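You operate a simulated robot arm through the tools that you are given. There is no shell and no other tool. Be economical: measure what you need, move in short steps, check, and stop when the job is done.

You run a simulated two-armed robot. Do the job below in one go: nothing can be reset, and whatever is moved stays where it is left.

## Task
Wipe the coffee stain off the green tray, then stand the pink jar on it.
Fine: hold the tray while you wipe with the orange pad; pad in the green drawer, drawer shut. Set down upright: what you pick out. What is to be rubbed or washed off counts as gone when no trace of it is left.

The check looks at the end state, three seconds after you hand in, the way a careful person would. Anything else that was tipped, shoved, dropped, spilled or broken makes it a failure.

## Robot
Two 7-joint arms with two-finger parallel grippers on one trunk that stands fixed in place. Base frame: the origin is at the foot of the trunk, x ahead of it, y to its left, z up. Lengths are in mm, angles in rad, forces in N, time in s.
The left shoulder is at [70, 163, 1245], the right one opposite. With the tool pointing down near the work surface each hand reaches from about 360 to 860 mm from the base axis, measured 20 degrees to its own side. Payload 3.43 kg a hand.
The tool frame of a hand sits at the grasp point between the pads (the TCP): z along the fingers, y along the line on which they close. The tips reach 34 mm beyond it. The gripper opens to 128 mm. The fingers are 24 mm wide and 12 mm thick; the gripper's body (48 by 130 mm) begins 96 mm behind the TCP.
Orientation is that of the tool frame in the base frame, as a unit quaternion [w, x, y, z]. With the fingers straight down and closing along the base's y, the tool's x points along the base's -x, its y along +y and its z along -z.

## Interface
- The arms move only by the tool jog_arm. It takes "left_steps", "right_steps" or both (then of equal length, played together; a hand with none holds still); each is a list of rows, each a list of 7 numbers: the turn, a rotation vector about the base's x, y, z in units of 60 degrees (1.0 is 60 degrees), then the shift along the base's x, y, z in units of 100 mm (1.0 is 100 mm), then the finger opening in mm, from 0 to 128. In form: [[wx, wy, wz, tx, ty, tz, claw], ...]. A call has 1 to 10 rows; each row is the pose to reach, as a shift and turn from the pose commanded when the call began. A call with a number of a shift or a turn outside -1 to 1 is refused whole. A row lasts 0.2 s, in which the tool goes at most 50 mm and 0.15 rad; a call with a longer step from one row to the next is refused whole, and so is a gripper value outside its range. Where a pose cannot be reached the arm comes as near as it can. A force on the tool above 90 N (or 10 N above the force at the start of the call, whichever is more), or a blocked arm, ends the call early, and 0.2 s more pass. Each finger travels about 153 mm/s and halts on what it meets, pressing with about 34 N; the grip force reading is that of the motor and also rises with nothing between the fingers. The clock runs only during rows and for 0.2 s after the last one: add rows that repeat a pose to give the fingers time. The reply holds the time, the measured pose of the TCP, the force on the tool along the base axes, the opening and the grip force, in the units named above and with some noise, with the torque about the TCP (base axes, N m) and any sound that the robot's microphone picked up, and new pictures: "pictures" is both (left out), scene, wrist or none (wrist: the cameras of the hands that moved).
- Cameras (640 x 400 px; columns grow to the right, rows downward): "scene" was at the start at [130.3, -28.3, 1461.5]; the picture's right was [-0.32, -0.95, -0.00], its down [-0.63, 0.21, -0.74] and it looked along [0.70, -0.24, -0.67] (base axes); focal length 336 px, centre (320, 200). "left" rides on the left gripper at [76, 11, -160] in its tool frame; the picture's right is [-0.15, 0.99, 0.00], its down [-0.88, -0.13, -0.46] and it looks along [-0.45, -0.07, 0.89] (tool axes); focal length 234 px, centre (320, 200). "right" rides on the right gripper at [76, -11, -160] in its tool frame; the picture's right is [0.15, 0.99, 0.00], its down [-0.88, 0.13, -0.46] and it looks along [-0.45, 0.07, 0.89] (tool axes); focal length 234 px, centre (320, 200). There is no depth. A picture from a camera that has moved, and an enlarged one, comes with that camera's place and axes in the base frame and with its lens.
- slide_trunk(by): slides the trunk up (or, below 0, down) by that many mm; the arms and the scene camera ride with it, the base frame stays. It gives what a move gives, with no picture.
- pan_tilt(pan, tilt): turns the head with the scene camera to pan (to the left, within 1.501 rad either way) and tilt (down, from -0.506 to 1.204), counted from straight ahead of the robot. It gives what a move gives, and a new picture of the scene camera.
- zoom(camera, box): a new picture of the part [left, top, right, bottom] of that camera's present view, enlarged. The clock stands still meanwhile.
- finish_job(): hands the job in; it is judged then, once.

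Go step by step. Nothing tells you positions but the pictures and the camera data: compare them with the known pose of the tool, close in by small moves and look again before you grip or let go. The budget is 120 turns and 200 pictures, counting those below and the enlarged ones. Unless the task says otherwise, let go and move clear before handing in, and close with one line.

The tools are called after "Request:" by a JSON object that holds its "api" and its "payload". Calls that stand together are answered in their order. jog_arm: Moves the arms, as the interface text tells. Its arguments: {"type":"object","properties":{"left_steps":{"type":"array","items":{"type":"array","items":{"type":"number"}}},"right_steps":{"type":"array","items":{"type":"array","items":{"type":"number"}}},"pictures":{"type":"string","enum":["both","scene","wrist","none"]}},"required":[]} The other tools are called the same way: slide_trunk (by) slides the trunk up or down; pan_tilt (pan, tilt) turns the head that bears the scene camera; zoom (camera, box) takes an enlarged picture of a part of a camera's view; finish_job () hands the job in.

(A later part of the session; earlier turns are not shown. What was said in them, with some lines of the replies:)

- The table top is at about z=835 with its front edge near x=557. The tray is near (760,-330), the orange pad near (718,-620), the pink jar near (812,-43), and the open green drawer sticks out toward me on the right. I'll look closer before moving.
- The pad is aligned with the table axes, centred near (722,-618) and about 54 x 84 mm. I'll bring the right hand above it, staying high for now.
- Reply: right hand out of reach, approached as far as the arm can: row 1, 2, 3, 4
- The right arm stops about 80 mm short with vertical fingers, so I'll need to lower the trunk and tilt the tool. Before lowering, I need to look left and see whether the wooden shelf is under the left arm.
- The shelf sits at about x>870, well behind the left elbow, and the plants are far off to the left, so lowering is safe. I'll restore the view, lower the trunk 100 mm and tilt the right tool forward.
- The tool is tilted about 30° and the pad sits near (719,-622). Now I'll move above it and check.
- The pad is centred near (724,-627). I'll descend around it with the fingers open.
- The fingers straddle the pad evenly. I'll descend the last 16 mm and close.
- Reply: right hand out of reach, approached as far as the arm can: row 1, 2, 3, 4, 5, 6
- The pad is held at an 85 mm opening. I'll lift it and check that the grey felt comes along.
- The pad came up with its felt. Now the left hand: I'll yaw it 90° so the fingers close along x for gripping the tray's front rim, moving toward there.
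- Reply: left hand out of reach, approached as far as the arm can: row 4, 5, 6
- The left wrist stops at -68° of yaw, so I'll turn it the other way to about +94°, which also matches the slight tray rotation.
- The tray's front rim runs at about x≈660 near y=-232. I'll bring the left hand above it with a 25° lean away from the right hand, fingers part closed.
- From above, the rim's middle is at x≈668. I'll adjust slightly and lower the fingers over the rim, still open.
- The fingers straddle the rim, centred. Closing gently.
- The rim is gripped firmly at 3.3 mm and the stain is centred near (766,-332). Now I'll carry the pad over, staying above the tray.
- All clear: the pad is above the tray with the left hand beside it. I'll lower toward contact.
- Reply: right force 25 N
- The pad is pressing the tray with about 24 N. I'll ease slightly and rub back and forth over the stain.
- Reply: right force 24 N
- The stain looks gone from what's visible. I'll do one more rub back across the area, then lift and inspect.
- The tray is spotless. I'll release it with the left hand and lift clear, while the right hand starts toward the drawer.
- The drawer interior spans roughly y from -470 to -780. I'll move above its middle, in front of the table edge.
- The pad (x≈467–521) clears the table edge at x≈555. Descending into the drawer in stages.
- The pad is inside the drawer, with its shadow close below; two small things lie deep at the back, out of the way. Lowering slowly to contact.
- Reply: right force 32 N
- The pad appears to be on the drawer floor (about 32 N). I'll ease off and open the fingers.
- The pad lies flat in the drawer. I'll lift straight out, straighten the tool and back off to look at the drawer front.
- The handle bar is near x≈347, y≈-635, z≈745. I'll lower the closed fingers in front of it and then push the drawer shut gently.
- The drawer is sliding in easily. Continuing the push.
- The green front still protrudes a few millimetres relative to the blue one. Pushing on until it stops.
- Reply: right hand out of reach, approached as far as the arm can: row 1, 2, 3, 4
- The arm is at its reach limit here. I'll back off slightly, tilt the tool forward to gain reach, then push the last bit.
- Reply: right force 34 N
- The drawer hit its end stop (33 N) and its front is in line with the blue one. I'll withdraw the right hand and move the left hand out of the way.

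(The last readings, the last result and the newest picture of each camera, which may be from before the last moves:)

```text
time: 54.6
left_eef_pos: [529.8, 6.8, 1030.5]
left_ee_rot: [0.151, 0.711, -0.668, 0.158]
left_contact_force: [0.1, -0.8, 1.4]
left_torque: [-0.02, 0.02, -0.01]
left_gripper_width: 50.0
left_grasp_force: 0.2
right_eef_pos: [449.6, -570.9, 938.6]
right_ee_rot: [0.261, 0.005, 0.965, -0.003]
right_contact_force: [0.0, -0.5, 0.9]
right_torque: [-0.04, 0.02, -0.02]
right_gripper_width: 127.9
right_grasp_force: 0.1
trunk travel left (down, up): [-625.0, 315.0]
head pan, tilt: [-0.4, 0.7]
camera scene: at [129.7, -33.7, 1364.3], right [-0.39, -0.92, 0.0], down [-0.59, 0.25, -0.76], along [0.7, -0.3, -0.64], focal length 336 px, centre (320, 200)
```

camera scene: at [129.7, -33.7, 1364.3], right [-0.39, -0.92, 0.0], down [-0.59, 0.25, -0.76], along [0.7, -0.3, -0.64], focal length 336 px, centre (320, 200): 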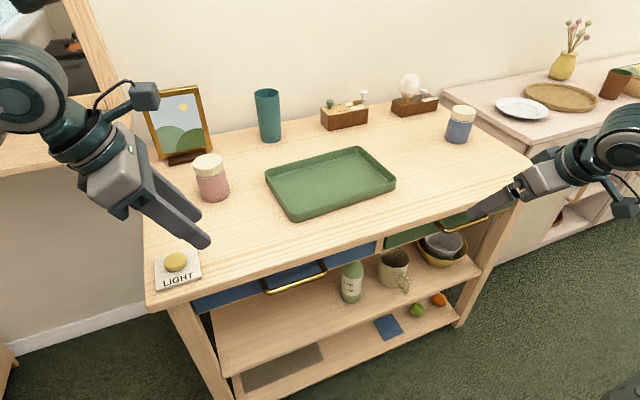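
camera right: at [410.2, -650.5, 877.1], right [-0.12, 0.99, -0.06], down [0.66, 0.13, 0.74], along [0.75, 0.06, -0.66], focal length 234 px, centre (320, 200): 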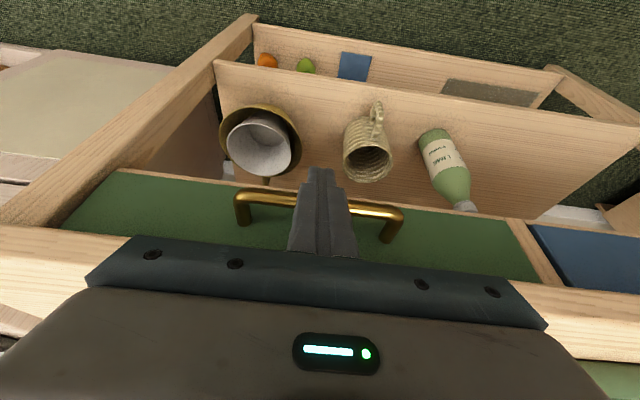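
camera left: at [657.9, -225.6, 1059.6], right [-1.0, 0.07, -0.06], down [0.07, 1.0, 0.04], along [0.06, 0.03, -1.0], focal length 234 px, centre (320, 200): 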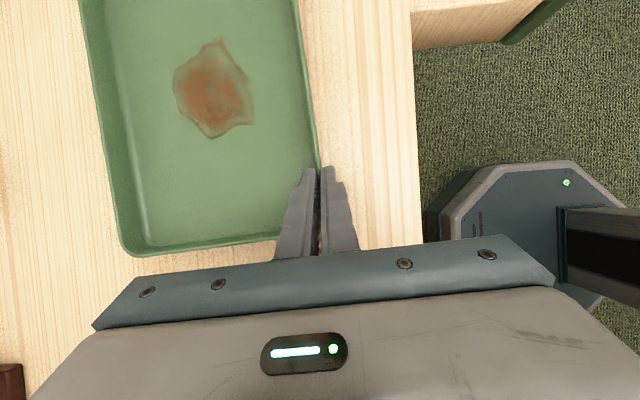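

The left hand goes further back, and the right hand travels toward the jar, keeping high.

Request:
{"api": "jog_arm", "payload": {"right_steps": [[0, 0, 0, 0.15, 0.33, 0.2, 128], [0, 0, 0, 0.3, 0.66, 0.4, 128], [0, 0, 0, 0.5, 1.0, 0.6, 128]], "left_steps": [[0, 0, 0, -0.25, 0.33, 0, 50], [0, 0, 0, -0.5, 0.66, 0, 50], [0, 0, 0, -0.75, 1.0, 0, 50]], "pictures": "none"}}

Request:
{"api": "jog_arm", "payload": {"right_steps": [[0, 0, 0, 0.2, 0.33, 0, 128], [0, 0, 0, 0.4, 0.66, 0, 128], [0, 0, 0, 0.6, 1.0, 0, 128]], "left_steps": [[0, 0, 0, 0, 0.25, 0, 50], [0, 0, 0, 0, 0.5, 0, 50], [0, 0, 0, 0, 0.7, 0, 50]], "pictures": "none"}}

Request:
{"api": "jog_arm", "payload": {"right_steps": [[0, 0, 0, 0.2, 0.33, 0, 128], [0, 0, 0, 0.4, 0.66, 0, 128], [0, 0, 0, 0.6, 1.0, 0, 128]], "pictures": "none"}}

Request:
{"api": "jog_arm", "payload": {"right_steps": [[0, 0, 0, 0.2, 0.33, 0, 128], [0, 0, 0, 0.4, 0.66, 0, 128], [0, 0, 0, 0.6, 1.0, 0, 128]], "pictures": "both"}}

```text
time: 55.4
left_eef_pos: [452.6, 104.7, 1029.8]
left_ee_rot: [0.149, 0.712, -0.668, 0.158]
left_contact_force: [-0.2, -0.5, -0.1]
left_torque: [-0.03, 0.01, 0.0]
left_gripper_width: 50.0
left_grasp_force: 0.0
right_eef_pos: [501.4, -470.1, 998.1]
right_ee_rot: [0.261, 0.006, 0.965, -0.002]
right_contact_force: [-0.7, 0.6, 0.0]
right_torque: [0.0, 0.04, 0.0]
right_gripper_width: 128.2
right_grasp_force: 0.0
trunk travel left (down, up): [-625.0, 315.0]
head pan, tilt: [-0.4, 0.7]
```

```text
time: 56.2
left_eef_pos: [455.4, 175.9, 1029.3]
left_ee_rot: [0.15, 0.711, -0.668, 0.159]
left_contact_force: [0.9, 0.6, -0.8]
left_torque: [-0.01, 0.01, 0.01]
left_gripper_width: 49.9
left_grasp_force: 0.1
right_eef_pos: [562.1, -370.7, 999.3]
right_ee_rot: [0.261, 0.005, 0.965, -0.004]
right_contact_force: [0.1, -0.1, -0.8]
right_torque: [0.01, 0.0, -0.01]
right_gripper_width: 127.8
right_grasp_force: 0.0
trunk travel left (down, up): [-625.0, 315.0]
head pan, tilt: [-0.4, 0.7]
```

```text
time: 57.0
left_eef_pos: [456.4, 176.0, 1029.6]
left_ee_rot: [0.15, 0.712, -0.667, 0.159]
left_contact_force: [-1.1, -0.3, -0.1]
left_torque: [-0.04, 0.01, -0.01]
left_gripper_width: 49.9
left_grasp_force: 0.1
right_eef_pos: [620.5, -270.2, 997.7]
right_ee_rot: [0.261, 0.004, 0.965, -0.003]
right_contact_force: [-0.3, 0.3, 0.1]
right_torque: [0.0, -0.01, -0.01]
right_gripper_width: 128.0
right_grasp_force: 0.1
trunk travel left (down, up): [-625.0, 315.0]
head pan, tilt: [-0.4, 0.7]
```

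```text
time: 57.8
left_eef_pos: [455.0, 176.5, 1029.9]
left_ee_rot: [0.151, 0.711, -0.668, 0.158]
left_contact_force: [-0.7, 0.8, -0.3]
left_torque: [-0.06, 0.01, 0.0]
left_gripper_width: 50.2
left_grasp_force: 0.1
right_eef_pos: [681.2, -167.9, 997.3]
right_ee_rot: [0.261, 0.005, 0.965, -0.003]
right_contact_force: [-0.6, 0.2, -0.4]
right_torque: [-0.04, 0.0, -0.02]
right_gripper_width: 128.2
right_grasp_force: 0.1
trunk travel left (down, up): [-625.0, 315.0]
head pan, tilt: [-0.4, 0.7]
camera scene: at [130.1, -32.8, 1364.2], right [-0.39, -0.92, 0.0], down [-0.59, 0.25, -0.76], along [0.7, -0.3, -0.64], focal length 336 px, centre (320, 200)
camera right: at [536.6, -177.8, 1097.6], right [-0.12, 0.99, -0.08], down [0.53, 0.13, 0.84], along [0.84, 0.06, -0.54], focal length 234 px, centre (320, 200)
```

scene: 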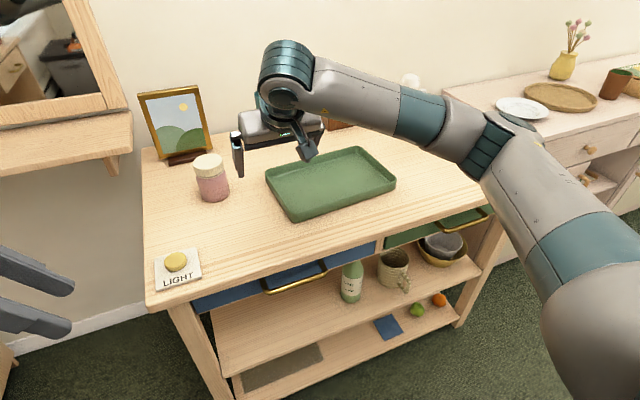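
right: 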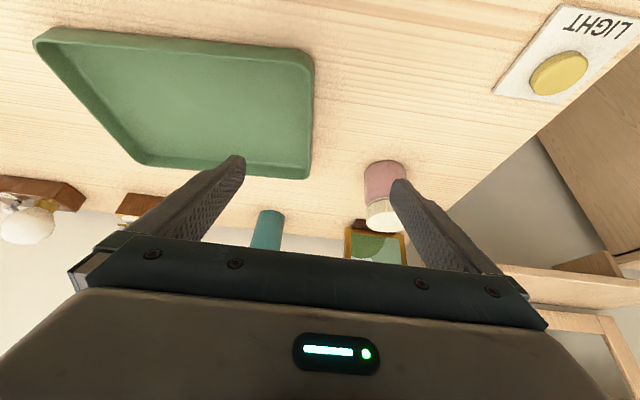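

The jar appears near (835,-50). I'll move in line with it at the same height and re-measure.

Request:
{"api": "jog_arm", "payload": {"right_steps": [[0, 0, 0, 0.15, 0.35, 0, 128], [0, 0, 0, 0.3, 0.75, 0, 128], [0, 0, 0, 0.4, 1.0, 0, 128], [0, 0, 0, 0.4, 1.0, 0, 128]], "pictures": "both"}}

```text
time: 58.8
left_eef_pos: [455.2, 173.9, 1029.9]
left_ee_rot: [0.148, 0.712, -0.668, 0.158]
left_contact_force: [0.1, -0.3, -0.2]
left_torque: [0.02, 0.03, 0.02]
left_gripper_width: 49.8
left_grasp_force: 0.0
right_eef_pos: [721.2, -71.6, 996.3]
right_ee_rot: [0.261, 0.004, 0.965, -0.002]
right_contact_force: [1.0, 0.6, -0.1]
right_torque: [-0.01, 0.05, -0.01]
right_gripper_width: 127.9
right_grasp_force: 0.0
trunk travel left (down, up): [-625.0, 315.0]
head pan, tilt: [-0.4, 0.7]
camera scene: at [129.3, -34.6, 1364.3], right [-0.39, -0.92, 0.0], down [-0.59, 0.25, -0.76], along [0.7, -0.3, -0.64], focal length 336 px, centre (320, 200)
camera right: at [575.1, -80.0, 1096.1], right [-0.12, 0.99, -0.08], down [0.53, 0.13, 0.84], along [0.84, 0.06, -0.54], focal length 234 px, centre (320, 200)
```

scene: 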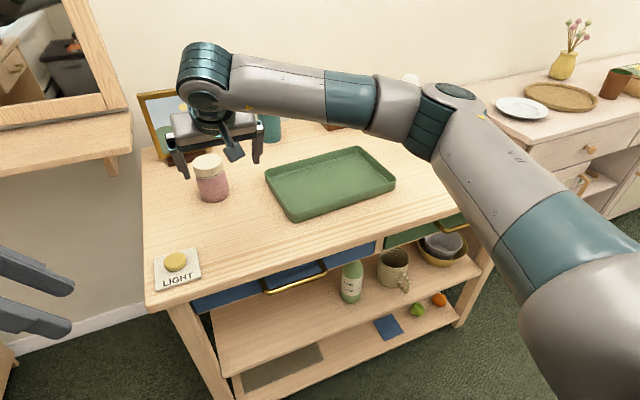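
right: 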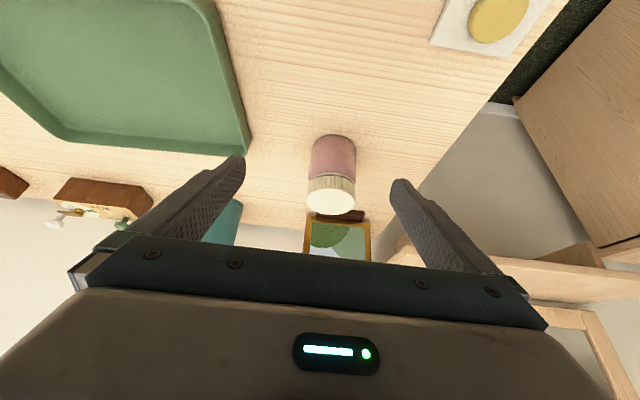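

The jar is about 64 mm wide, axis near (836,-48), about 97 mm tall. I'll drop to grip height in front of it, aligned in y.

Request:
{"api": "jog_arm", "payload": {"right_steps": [[0, 0, 0, 0.05, 0.24, -0.3, 128], [0, 0, 0, 0.1, 0.24, -0.65, 128], [0, 0, 0, 0.1, 0.24, -1.0, 128], [0, 0, 0, 0.1, 0.24, -1.0, 128]], "pictures": "both"}}

```text
time: 59.8
left_eef_pos: [454.5, 175.1, 1030.1]
left_ee_rot: [0.148, 0.713, -0.667, 0.159]
left_contact_force: [-0.5, -0.3, -0.7]
left_torque: [-0.01, -0.04, 0.0]
left_gripper_width: 50.1
left_grasp_force: 0.0
right_eef_pos: [729.1, -46.5, 894.5]
right_ee_rot: [0.262, 0.005, 0.965, -0.003]
right_contact_force: [-1.2, 0.7, 0.3]
right_torque: [-0.02, -0.01, 0.0]
right_gripper_width: 128.3
right_grasp_force: 0.0
trunk travel left (down, up): [-625.0, 315.0]
head pan, tilt: [-0.4, 0.7]
camera scene: at [129.0, -34.2, 1364.3], right [-0.39, -0.92, 0.0], down [-0.59, 0.25, -0.76], along [0.7, -0.3, -0.64], focal length 336 px, centre (320, 200)
camera right: at [583.8, -56.2, 996.0], right [-0.12, 0.99, -0.08], down [0.53, 0.13, 0.84], along [0.84, 0.06, -0.54], focal length 234 px, centre (320, 200)
```

scene: 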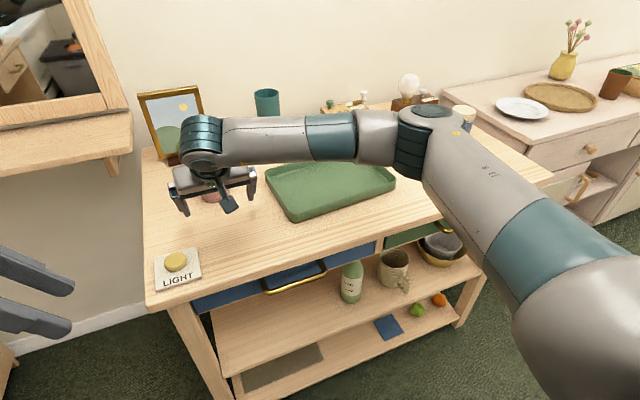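
right: 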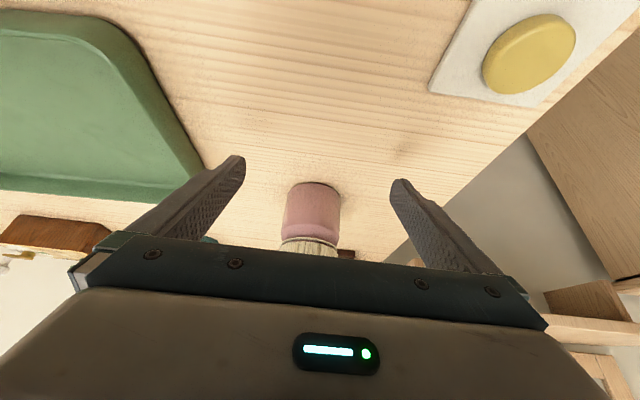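

Aligned within a few mm. Advancing so the fingers straddle the jar.

Request:
{"api": "jog_arm", "payload": {"right_steps": [[0, 0, 0, 0.2, -0.04, 0, 128], [0, 0, 0, 0.4, -0.04, 0, 128], [0, 0, 0, 0.6, -0.04, 0, 128], [0, 0, 0, 0.6, -0.04, 0, 128]], "pictures": "wrist"}}

```text
time: 60.8
left_eef_pos: [454.5, 174.0, 1029.9]
left_ee_rot: [0.15, 0.711, -0.668, 0.158]
left_contact_force: [0.2, -0.8, -0.2]
left_torque: [0.01, 0.02, -0.03]
left_gripper_width: 50.0
left_grasp_force: 0.1
right_eef_pos: [789.7, -51.4, 897.7]
right_ee_rot: [0.261, 0.004, 0.965, -0.002]
right_contact_force: [0.2, -0.5, 0.4]
right_torque: [-0.01, 0.01, 0.02]
right_gripper_width: 127.9
right_grasp_force: 0.1
trunk travel left (down, up): [-625.0, 315.0]
head pan, tilt: [-0.4, 0.7]
camera right: at [643.9, -61.1, 997.5], right [-0.12, 0.99, -0.08], down [0.53, 0.13, 0.84], along [0.84, 0.06, -0.54], focal length 234 px, centre (320, 200)
```

right: 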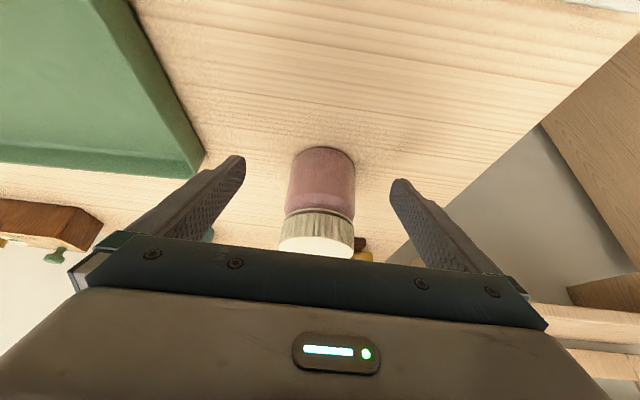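

Request:
{"api": "jog_arm", "payload": {"right_steps": [[0, 0, 0, 0.12, 0, 0, 128], [0, 0, 0, 0.24, 0, -0.02, 128], [0, 0, 0, 0.35, 0, -0.04, 128], [0, 0, 0, 0.35, 0, -0.04, 128]], "pictures": "wrist"}}

Request:
{"api": "zoom", "payload": {"camera": "scene", "box": [150, 90, 290, 230]}}

```text
time: 61.8
left_eef_pos: [455.7, 175.2, 1029.1]
left_ee_rot: [0.149, 0.712, -0.668, 0.158]
left_contact_force: [0.3, 0.6, -0.5]
left_torque: [-0.03, 0.04, -0.02]
left_gripper_width: 50.1
left_grasp_force: 0.1
right_eef_pos: [824.8, -51.1, 892.2]
right_ee_rot: [0.26, 0.004, 0.965, -0.002]
right_contact_force: [0.2, -0.4, 0.5]
right_torque: [0.03, 0.0, -0.02]
right_gripper_width: 127.9
right_grasp_force: 0.0
trunk travel left (down, up): [-625.0, 315.0]
head pan, tilt: [-0.4, 0.7]
camera right: at [679.7, -60.8, 992.9], right [-0.12, 0.99, -0.08], down [0.53, 0.13, 0.84], along [0.84, 0.06, -0.54], focal length 234 px, centre (320, 200)
```

right: 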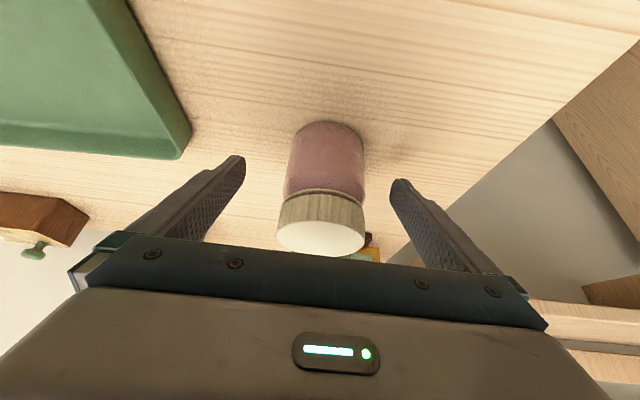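

```text
2.86 times, centred on (220, 160) of scene
camera zoom: at [129.1, -34.3, 1364.3], right [-0.39, -0.92, 0.0], down [-0.59, 0.25, -0.76], along [0.7, -0.3, -0.64], focal length 959 px, centre (606, 314)
```

zoom: 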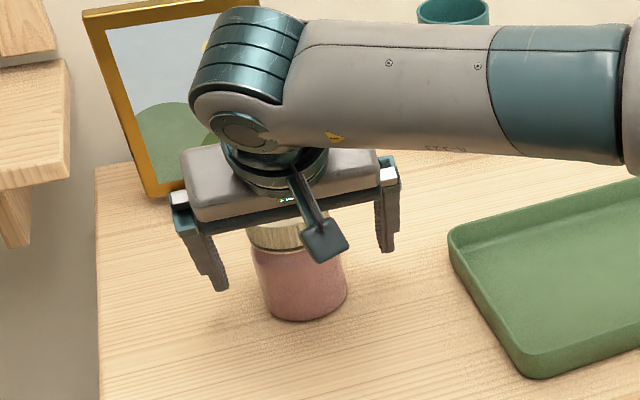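

The jar is centred between the fingers. Closing gently on its body.

Request:
{"api": "jog_arm", "payload": {"right_steps": [[0, 0, 0, 0, 0, 0, 105], [0, 0, 0, 0, 0, 0, 90], [0, 0, 0, 0, 0, 0, 76], [0, 0, 0, 0, 0, 0, 66], [0, 0, 0, 0, 0, 0, 56], [0, 0, 0, 0, 0, 0, 50], [0, 0, 0, 0, 0, 0, 50]], "pictures": "wrist"}}

```text
time: 63.4
left_eef_pos: [454.2, 174.6, 1029.8]
left_ee_rot: [0.149, 0.712, -0.668, 0.158]
left_contact_force: [0.0, 0.2, -0.7]
left_torque: [0.0, 0.01, -0.01]
left_gripper_width: 50.0
left_grasp_force: 0.1
right_eef_pos: [824.5, -51.5, 893.2]
right_ee_rot: [0.26, 0.005, 0.966, -0.002]
right_contact_force: [1.9, 0.2, 0.8]
right_torque: [-0.04, -0.08, 0.02]
right_gripper_width: 71.1
right_grasp_force: 33.8
trunk travel left (down, up): [-625.0, 315.0]
head pan, tilt: [-0.4, 0.7]
camera right: at [679.7, -60.7, 992.9], right [-0.12, 0.99, -0.08], down [0.53, 0.13, 0.84], along [0.84, 0.06, -0.54], focal length 234 px, centre (320, 200)
```

right: 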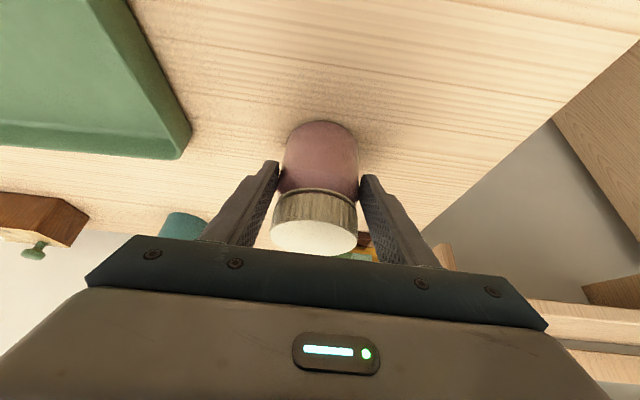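

Gripped at 71 mm. Lifting a little to check it stays upright.

Request:
{"api": "jog_arm", "payload": {"right_steps": [[0, 0, 0, 0, 0, 0.15, 50], [0, 0, 0, 0, 0, 0.35, 50], [0, 0, 0, -0.1, -0.2, 0.6, 50], [0, 0, 0, -0.2, -0.5, 0.75, 50]], "pictures": "both"}}

```text
time: 64.4
left_eef_pos: [455.1, 173.6, 1030.7]
left_ee_rot: [0.149, 0.711, -0.668, 0.158]
left_contact_force: [-0.9, 0.1, 0.0]
left_torque: [-0.02, 0.01, -0.01]
left_gripper_width: 50.2
left_grasp_force: 0.0
right_eef_pos: [804.8, -101.4, 969.7]
right_ee_rot: [0.261, 0.005, 0.965, -0.001]
right_contact_force: [0.0, -0.2, -2.0]
right_torque: [0.03, 0.02, 0.03]
right_gripper_width: 70.8
right_grasp_force: 33.6
trunk travel left (down, up): [-625.0, 315.0]
head pan, tilt: [-0.4, 0.7]
camera scene: at [128.8, -35.8, 1364.3], right [-0.39, -0.92, 0.0], down [-0.59, 0.25, -0.76], along [0.7, -0.3, -0.64], focal length 336 px, centre (320, 200)
camera right: at [658.6, -112.0, 1069.1], right [-0.12, 0.99, -0.07], down [0.53, 0.13, 0.84], along [0.84, 0.06, -0.54], focal length 234 px, centre (320, 200)
```

scene: 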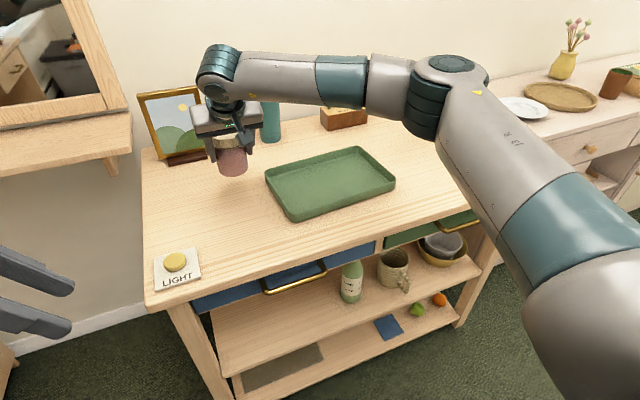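
right: 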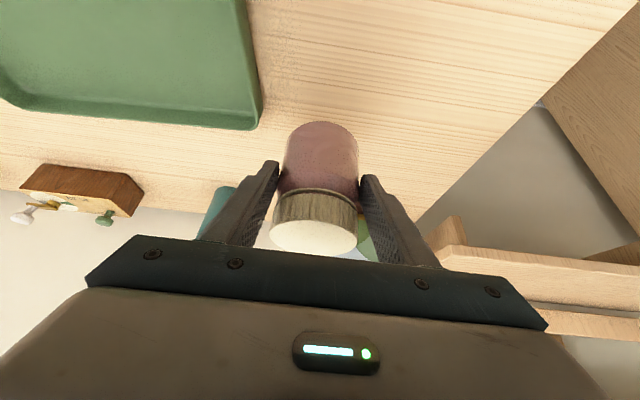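

Securely held and upright. Carrying it over the tray centre.

Request:
{"api": "jog_arm", "payload": {"right_steps": [[0, 0, 0, -0.09, -0.33, 0, 50], [0, 0, 0, -0.18, -0.66, 0, 50], [0, 0, 0, -0.28, -1.0, 0, 50]], "pictures": "none"}}

Request:
{"api": "jog_arm", "payload": {"right_steps": [[0, 0, 0, -0.09, -0.33, 0, 50], [0, 0, 0, -0.18, -0.66, 0, 50], [0, 0, 0, -0.28, -1.0, 0, 50], [0, 0, 0, -0.28, -1.0, -0.2, 50], [0, 0, 0, -0.28, -1.0, -0.4, 50]], "pictures": "both"}}

```text
time: 65.2
left_eef_pos: [454.2, 174.3, 1029.7]
left_ee_rot: [0.148, 0.712, -0.668, 0.158]
left_contact_force: [-0.3, -0.2, 0.0]
left_torque: [0.01, -0.01, 0.03]
left_gripper_width: 50.1
left_grasp_force: 0.0
right_eef_pos: [775.8, -202.5, 968.8]
right_ee_rot: [0.261, 0.005, 0.965, -0.001]
right_contact_force: [-0.5, 0.3, -2.5]
right_torque: [-0.01, 0.05, 0.01]
right_gripper_width: 70.9
right_grasp_force: 34.1
trunk travel left (down, up): [-625.0, 315.0]
head pan, tilt: [-0.4, 0.7]
```

```text
time: 66.4
left_eef_pos: [455.8, 174.8, 1029.0]
left_ee_rot: [0.15, 0.712, -0.668, 0.158]
left_contact_force: [0.4, -0.6, 0.6]
left_torque: [0.01, 0.0, 0.03]
left_gripper_width: 50.0
left_grasp_force: 0.1
right_eef_pos: [749.2, -300.8, 927.4]
right_ee_rot: [0.262, 0.004, 0.965, -0.001]
right_contact_force: [0.4, -0.1, -2.3]
right_torque: [-0.01, 0.08, 0.01]
right_gripper_width: 70.8
right_grasp_force: 33.8
trunk travel left (down, up): [-625.0, 315.0]
head pan, tilt: [-0.4, 0.7]
camera scene: at [129.6, -34.9, 1364.3], right [-0.39, -0.92, 0.0], down [-0.59, 0.25, -0.76], along [0.7, -0.3, -0.64], focal length 336 px, centre (320, 200)
camera right: at [603.3, -311.5, 1027.0], right [-0.12, 0.99, -0.08], down [0.53, 0.13, 0.84], along [0.84, 0.06, -0.54], focal length 234 px, centre (320, 200)
```

scene: 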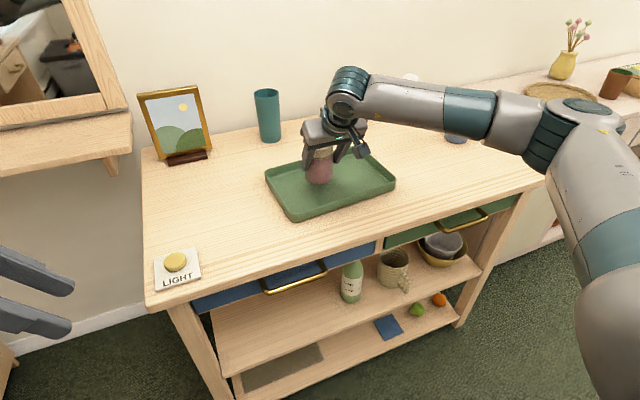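
right: 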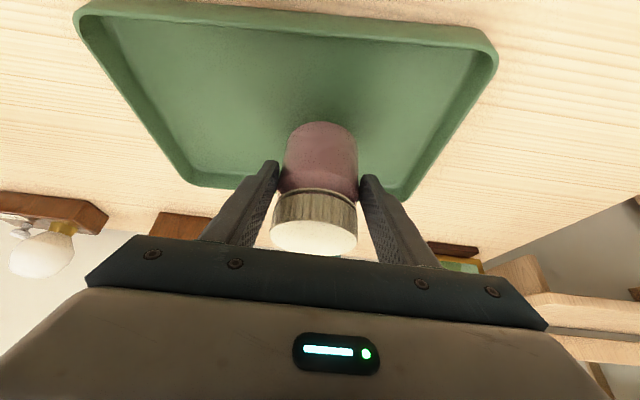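

Request:
{"api": "jog_arm", "payload": {"right_steps": [[0, 0, 0, 0, -0.15, -0.1, 50], [0, 0, 0, 0, -0.15, -0.2, 50], [0, 0, 0, 0, -0.15, -0.25, 50]], "pictures": "none"}}

Request:
{"api": "jog_arm", "payload": {"right_steps": [[0, 0, 0, 0, 0, -0.02, 50], [0, 0, 0, 0, 0, -0.04, 50], [0, 0, 0, 0, 0, -0.05, 50]], "pictures": "none"}}

```text
time: 67.2
left_eef_pos: [454.7, 174.5, 1029.3]
left_ee_rot: [0.149, 0.712, -0.668, 0.158]
left_contact_force: [0.0, -0.2, 0.5]
left_torque: [0.0, 0.0, 0.01]
left_gripper_width: 49.9
left_grasp_force: 0.0
right_eef_pos: [749.6, -315.7, 902.9]
right_ee_rot: [0.261, 0.005, 0.965, -0.002]
right_contact_force: [-0.7, -0.3, -1.3]
right_torque: [-0.02, 0.03, -0.02]
right_gripper_width: 70.7
right_grasp_force: 33.9
trunk travel left (down, up): [-625.0, 315.0]
head pan, tilt: [-0.4, 0.7]
```

```text
time: 68.0
left_eef_pos: [455.7, 175.3, 1029.6]
left_ee_rot: [0.15, 0.712, -0.667, 0.158]
left_contact_force: [-0.1, 0.0, 1.0]
left_torque: [-0.01, -0.01, 0.01]
left_gripper_width: 50.0
left_grasp_force: 0.0
right_eef_pos: [750.2, -314.8, 897.8]
right_ee_rot: [0.261, 0.005, 0.965, -0.002]
right_contact_force: [-0.5, -0.3, -1.1]
right_torque: [0.0, 0.06, 0.0]
right_gripper_width: 70.7
right_grasp_force: 34.1
trunk travel left (down, up): [-625.0, 315.0]
head pan, tilt: [-0.4, 0.7]
```

Request:
{"api": "jog_arm", "payload": {"right_steps": [[0, 0, 0, 0, 0, -0.01, 50], [0, 0, 0, 0, 0, -0.02, 50], [0, 0, 0, 0, 0, -0.02, 50]], "pictures": "wrist"}}

```text
time: 68.8
left_eef_pos: [455.1, 175.3, 1030.4]
left_ee_rot: [0.149, 0.712, -0.668, 0.158]
left_contact_force: [0.4, -0.2, 0.9]
left_torque: [-0.02, -0.01, 0.04]
left_gripper_width: 49.9
left_grasp_force: 0.1
right_eef_pos: [749.4, -317.1, 896.0]
right_ee_rot: [0.262, 0.004, 0.965, -0.002]
right_contact_force: [0.8, -0.6, 4.7]
right_torque: [-0.23, -0.08, 0.0]
right_gripper_width: 70.9
right_grasp_force: 33.7
trunk travel left (down, up): [-625.0, 315.0]
head pan, tilt: [-0.4, 0.7]
camera right: at [603.4, -325.1, 996.7], right [-0.12, 0.99, -0.08], down [0.53, 0.13, 0.84], along [0.84, 0.06, -0.54], focal length 234 px, centre (320, 200)
```

right: 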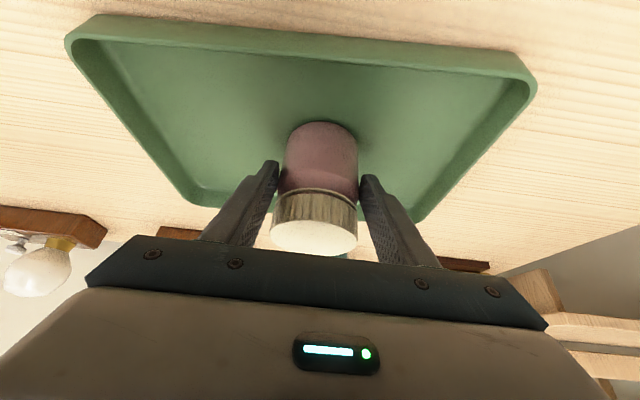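

The jar touches the tray floor. Opening slowly and backing out along the tool axis.

Request:
{"api": "jog_arm", "payload": {"right_steps": [[0, 0, 0, 0, 0, 0, 76], [0, 0, 0, 0, 0, 0, 90], [0, 0, 0, 0, 0, 0, 115], [0, 0, 0, 0, 0, 0, 128], [0, 0, 0, -0.1, 0, 0.17, 128], [0, 0, 0, -0.3, 0, 0.5, 128], [0, 0, 0, -0.5, 0, 0.87, 128], [0, 0, 0, -0.8, 0, 1.0, 128], [0, 0, 0, -1.0, 0, 1.0, 128]], "pictures": "none"}}

Request:
{"api": "jog_arm", "payload": {"right_steps": [[0, 0, 0, -0.3, -0.35, 0, 128], [0, 0, 0, -0.6, -0.7, 0, 128], [0, 0, 0, -0.9, -1.0, 0, 128]], "pictures": "both"}}

```text
time: 70.8
left_eef_pos: [454.7, 174.3, 1029.9]
left_ee_rot: [0.149, 0.712, -0.667, 0.159]
left_contact_force: [1.1, 0.6, -0.6]
left_torque: [0.03, 0.01, 0.01]
left_gripper_width: 50.0
left_grasp_force: 0.0
right_eef_pos: [648.8, -314.3, 996.9]
right_ee_rot: [0.261, 0.004, 0.965, -0.002]
right_contact_force: [0.3, -0.3, -0.8]
right_torque: [0.0, 0.0, 0.02]
right_gripper_width: 127.9
right_grasp_force: 0.1
trunk travel left (down, up): [-625.0, 315.0]
head pan, tilt: [-0.4, 0.7]
```

```text
time: 71.6
left_eef_pos: [453.5, 175.0, 1031.3]
left_ee_rot: [0.148, 0.712, -0.667, 0.159]
left_contact_force: [-0.1, -0.4, 0.3]
left_torque: [0.0, -0.06, 0.0]
left_gripper_width: 49.8
left_grasp_force: 0.1
right_eef_pos: [558.1, -415.4, 995.9]
right_ee_rot: [0.262, 0.004, 0.965, -0.002]
right_contact_force: [-0.5, 0.3, -0.3]
right_torque: [0.02, -0.02, 0.02]
right_gripper_width: 128.2
right_grasp_force: 0.0
trunk travel left (down, up): [-625.0, 315.0]
head pan, tilt: [-0.4, 0.7]
camera scene: at [127.3, -35.2, 1364.5], right [-0.39, -0.92, 0.0], down [-0.59, 0.25, -0.77], along [0.71, -0.3, -0.64], focal length 336 px, centre (320, 200)
camera right: at [410.6, -425.2, 1096.0], right [-0.12, 0.99, -0.07], down [0.53, 0.13, 0.84], along [0.84, 0.06, -0.54], focal length 234 px, centre (320, 200)
```

scene: 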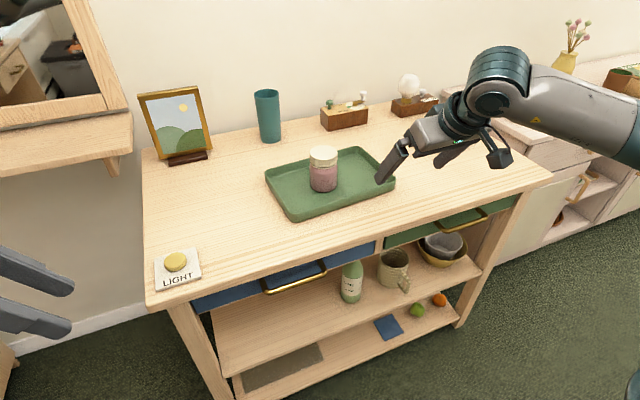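
right: 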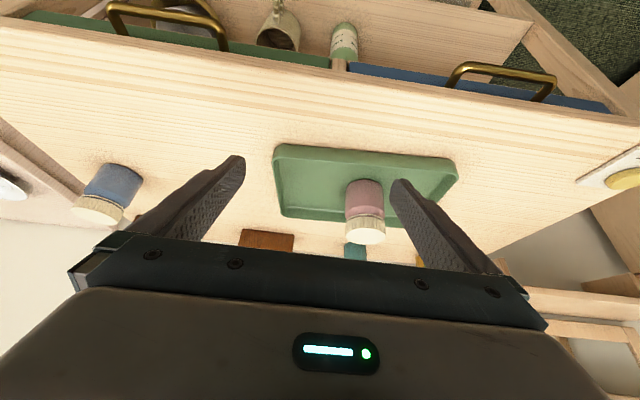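

The jar stands on the clean tray. One last check of the drawer fronts and tray.

Request:
{"api": "zoom", "payload": {"camera": "right", "box": [0, 0, 640, 130]}}

Request:
{"api": "zoom", "payload": {"camera": "scene", "box": [250, 130, 530, 300]}}

```text
1.00 times, centred on (320, 65) of right (not enlarged: the box is as wide or as high as the picture)
camera zoom: at [410.6, -425.2, 1096.0], right [-0.12, 0.99, -0.07], down [0.53, 0.13, 0.84], along [0.84, 0.06, -0.54], focal length 234 px, centre (320, 335)
```

zoom: 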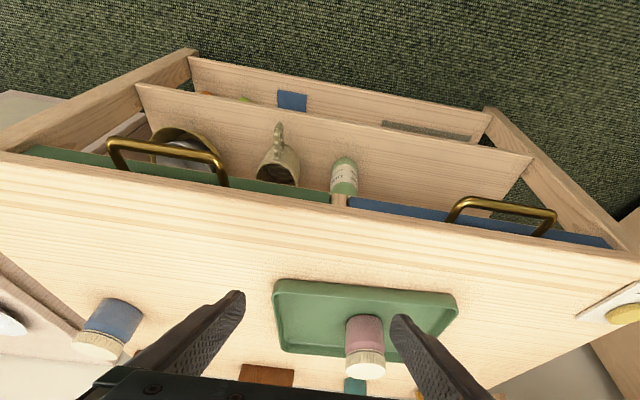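

```text
2.29 times, centred on (390, 215) of scene
camera zoom: at [127.3, -35.2, 1364.5], right [-0.39, -0.92, 0.0], down [-0.59, 0.25, -0.77], along [0.71, -0.3, -0.64], focal length 767 px, centre (160, 166)
```

zoom: 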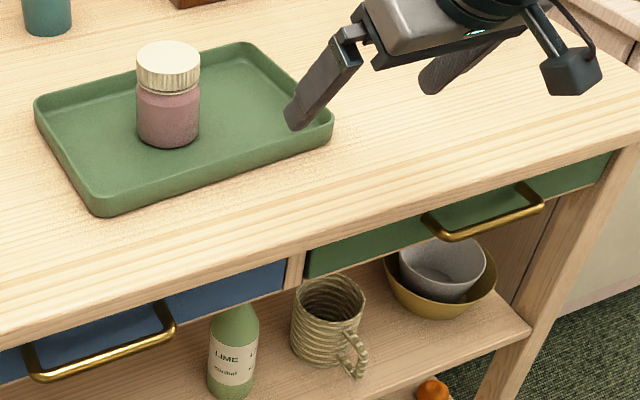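

The tray is clean, the jar stands upright on it, the drawer is flush with its blue neighbour, and both hands are clear.

Request:
{"api": "finish_job", "payload": {}}

```text
The job is handed in.
```

The job is handed in: I wiped the coffee stain off the green tray while holding it and stood the pink jar upright on it. The orange pad is in the green drawer, which is shut.
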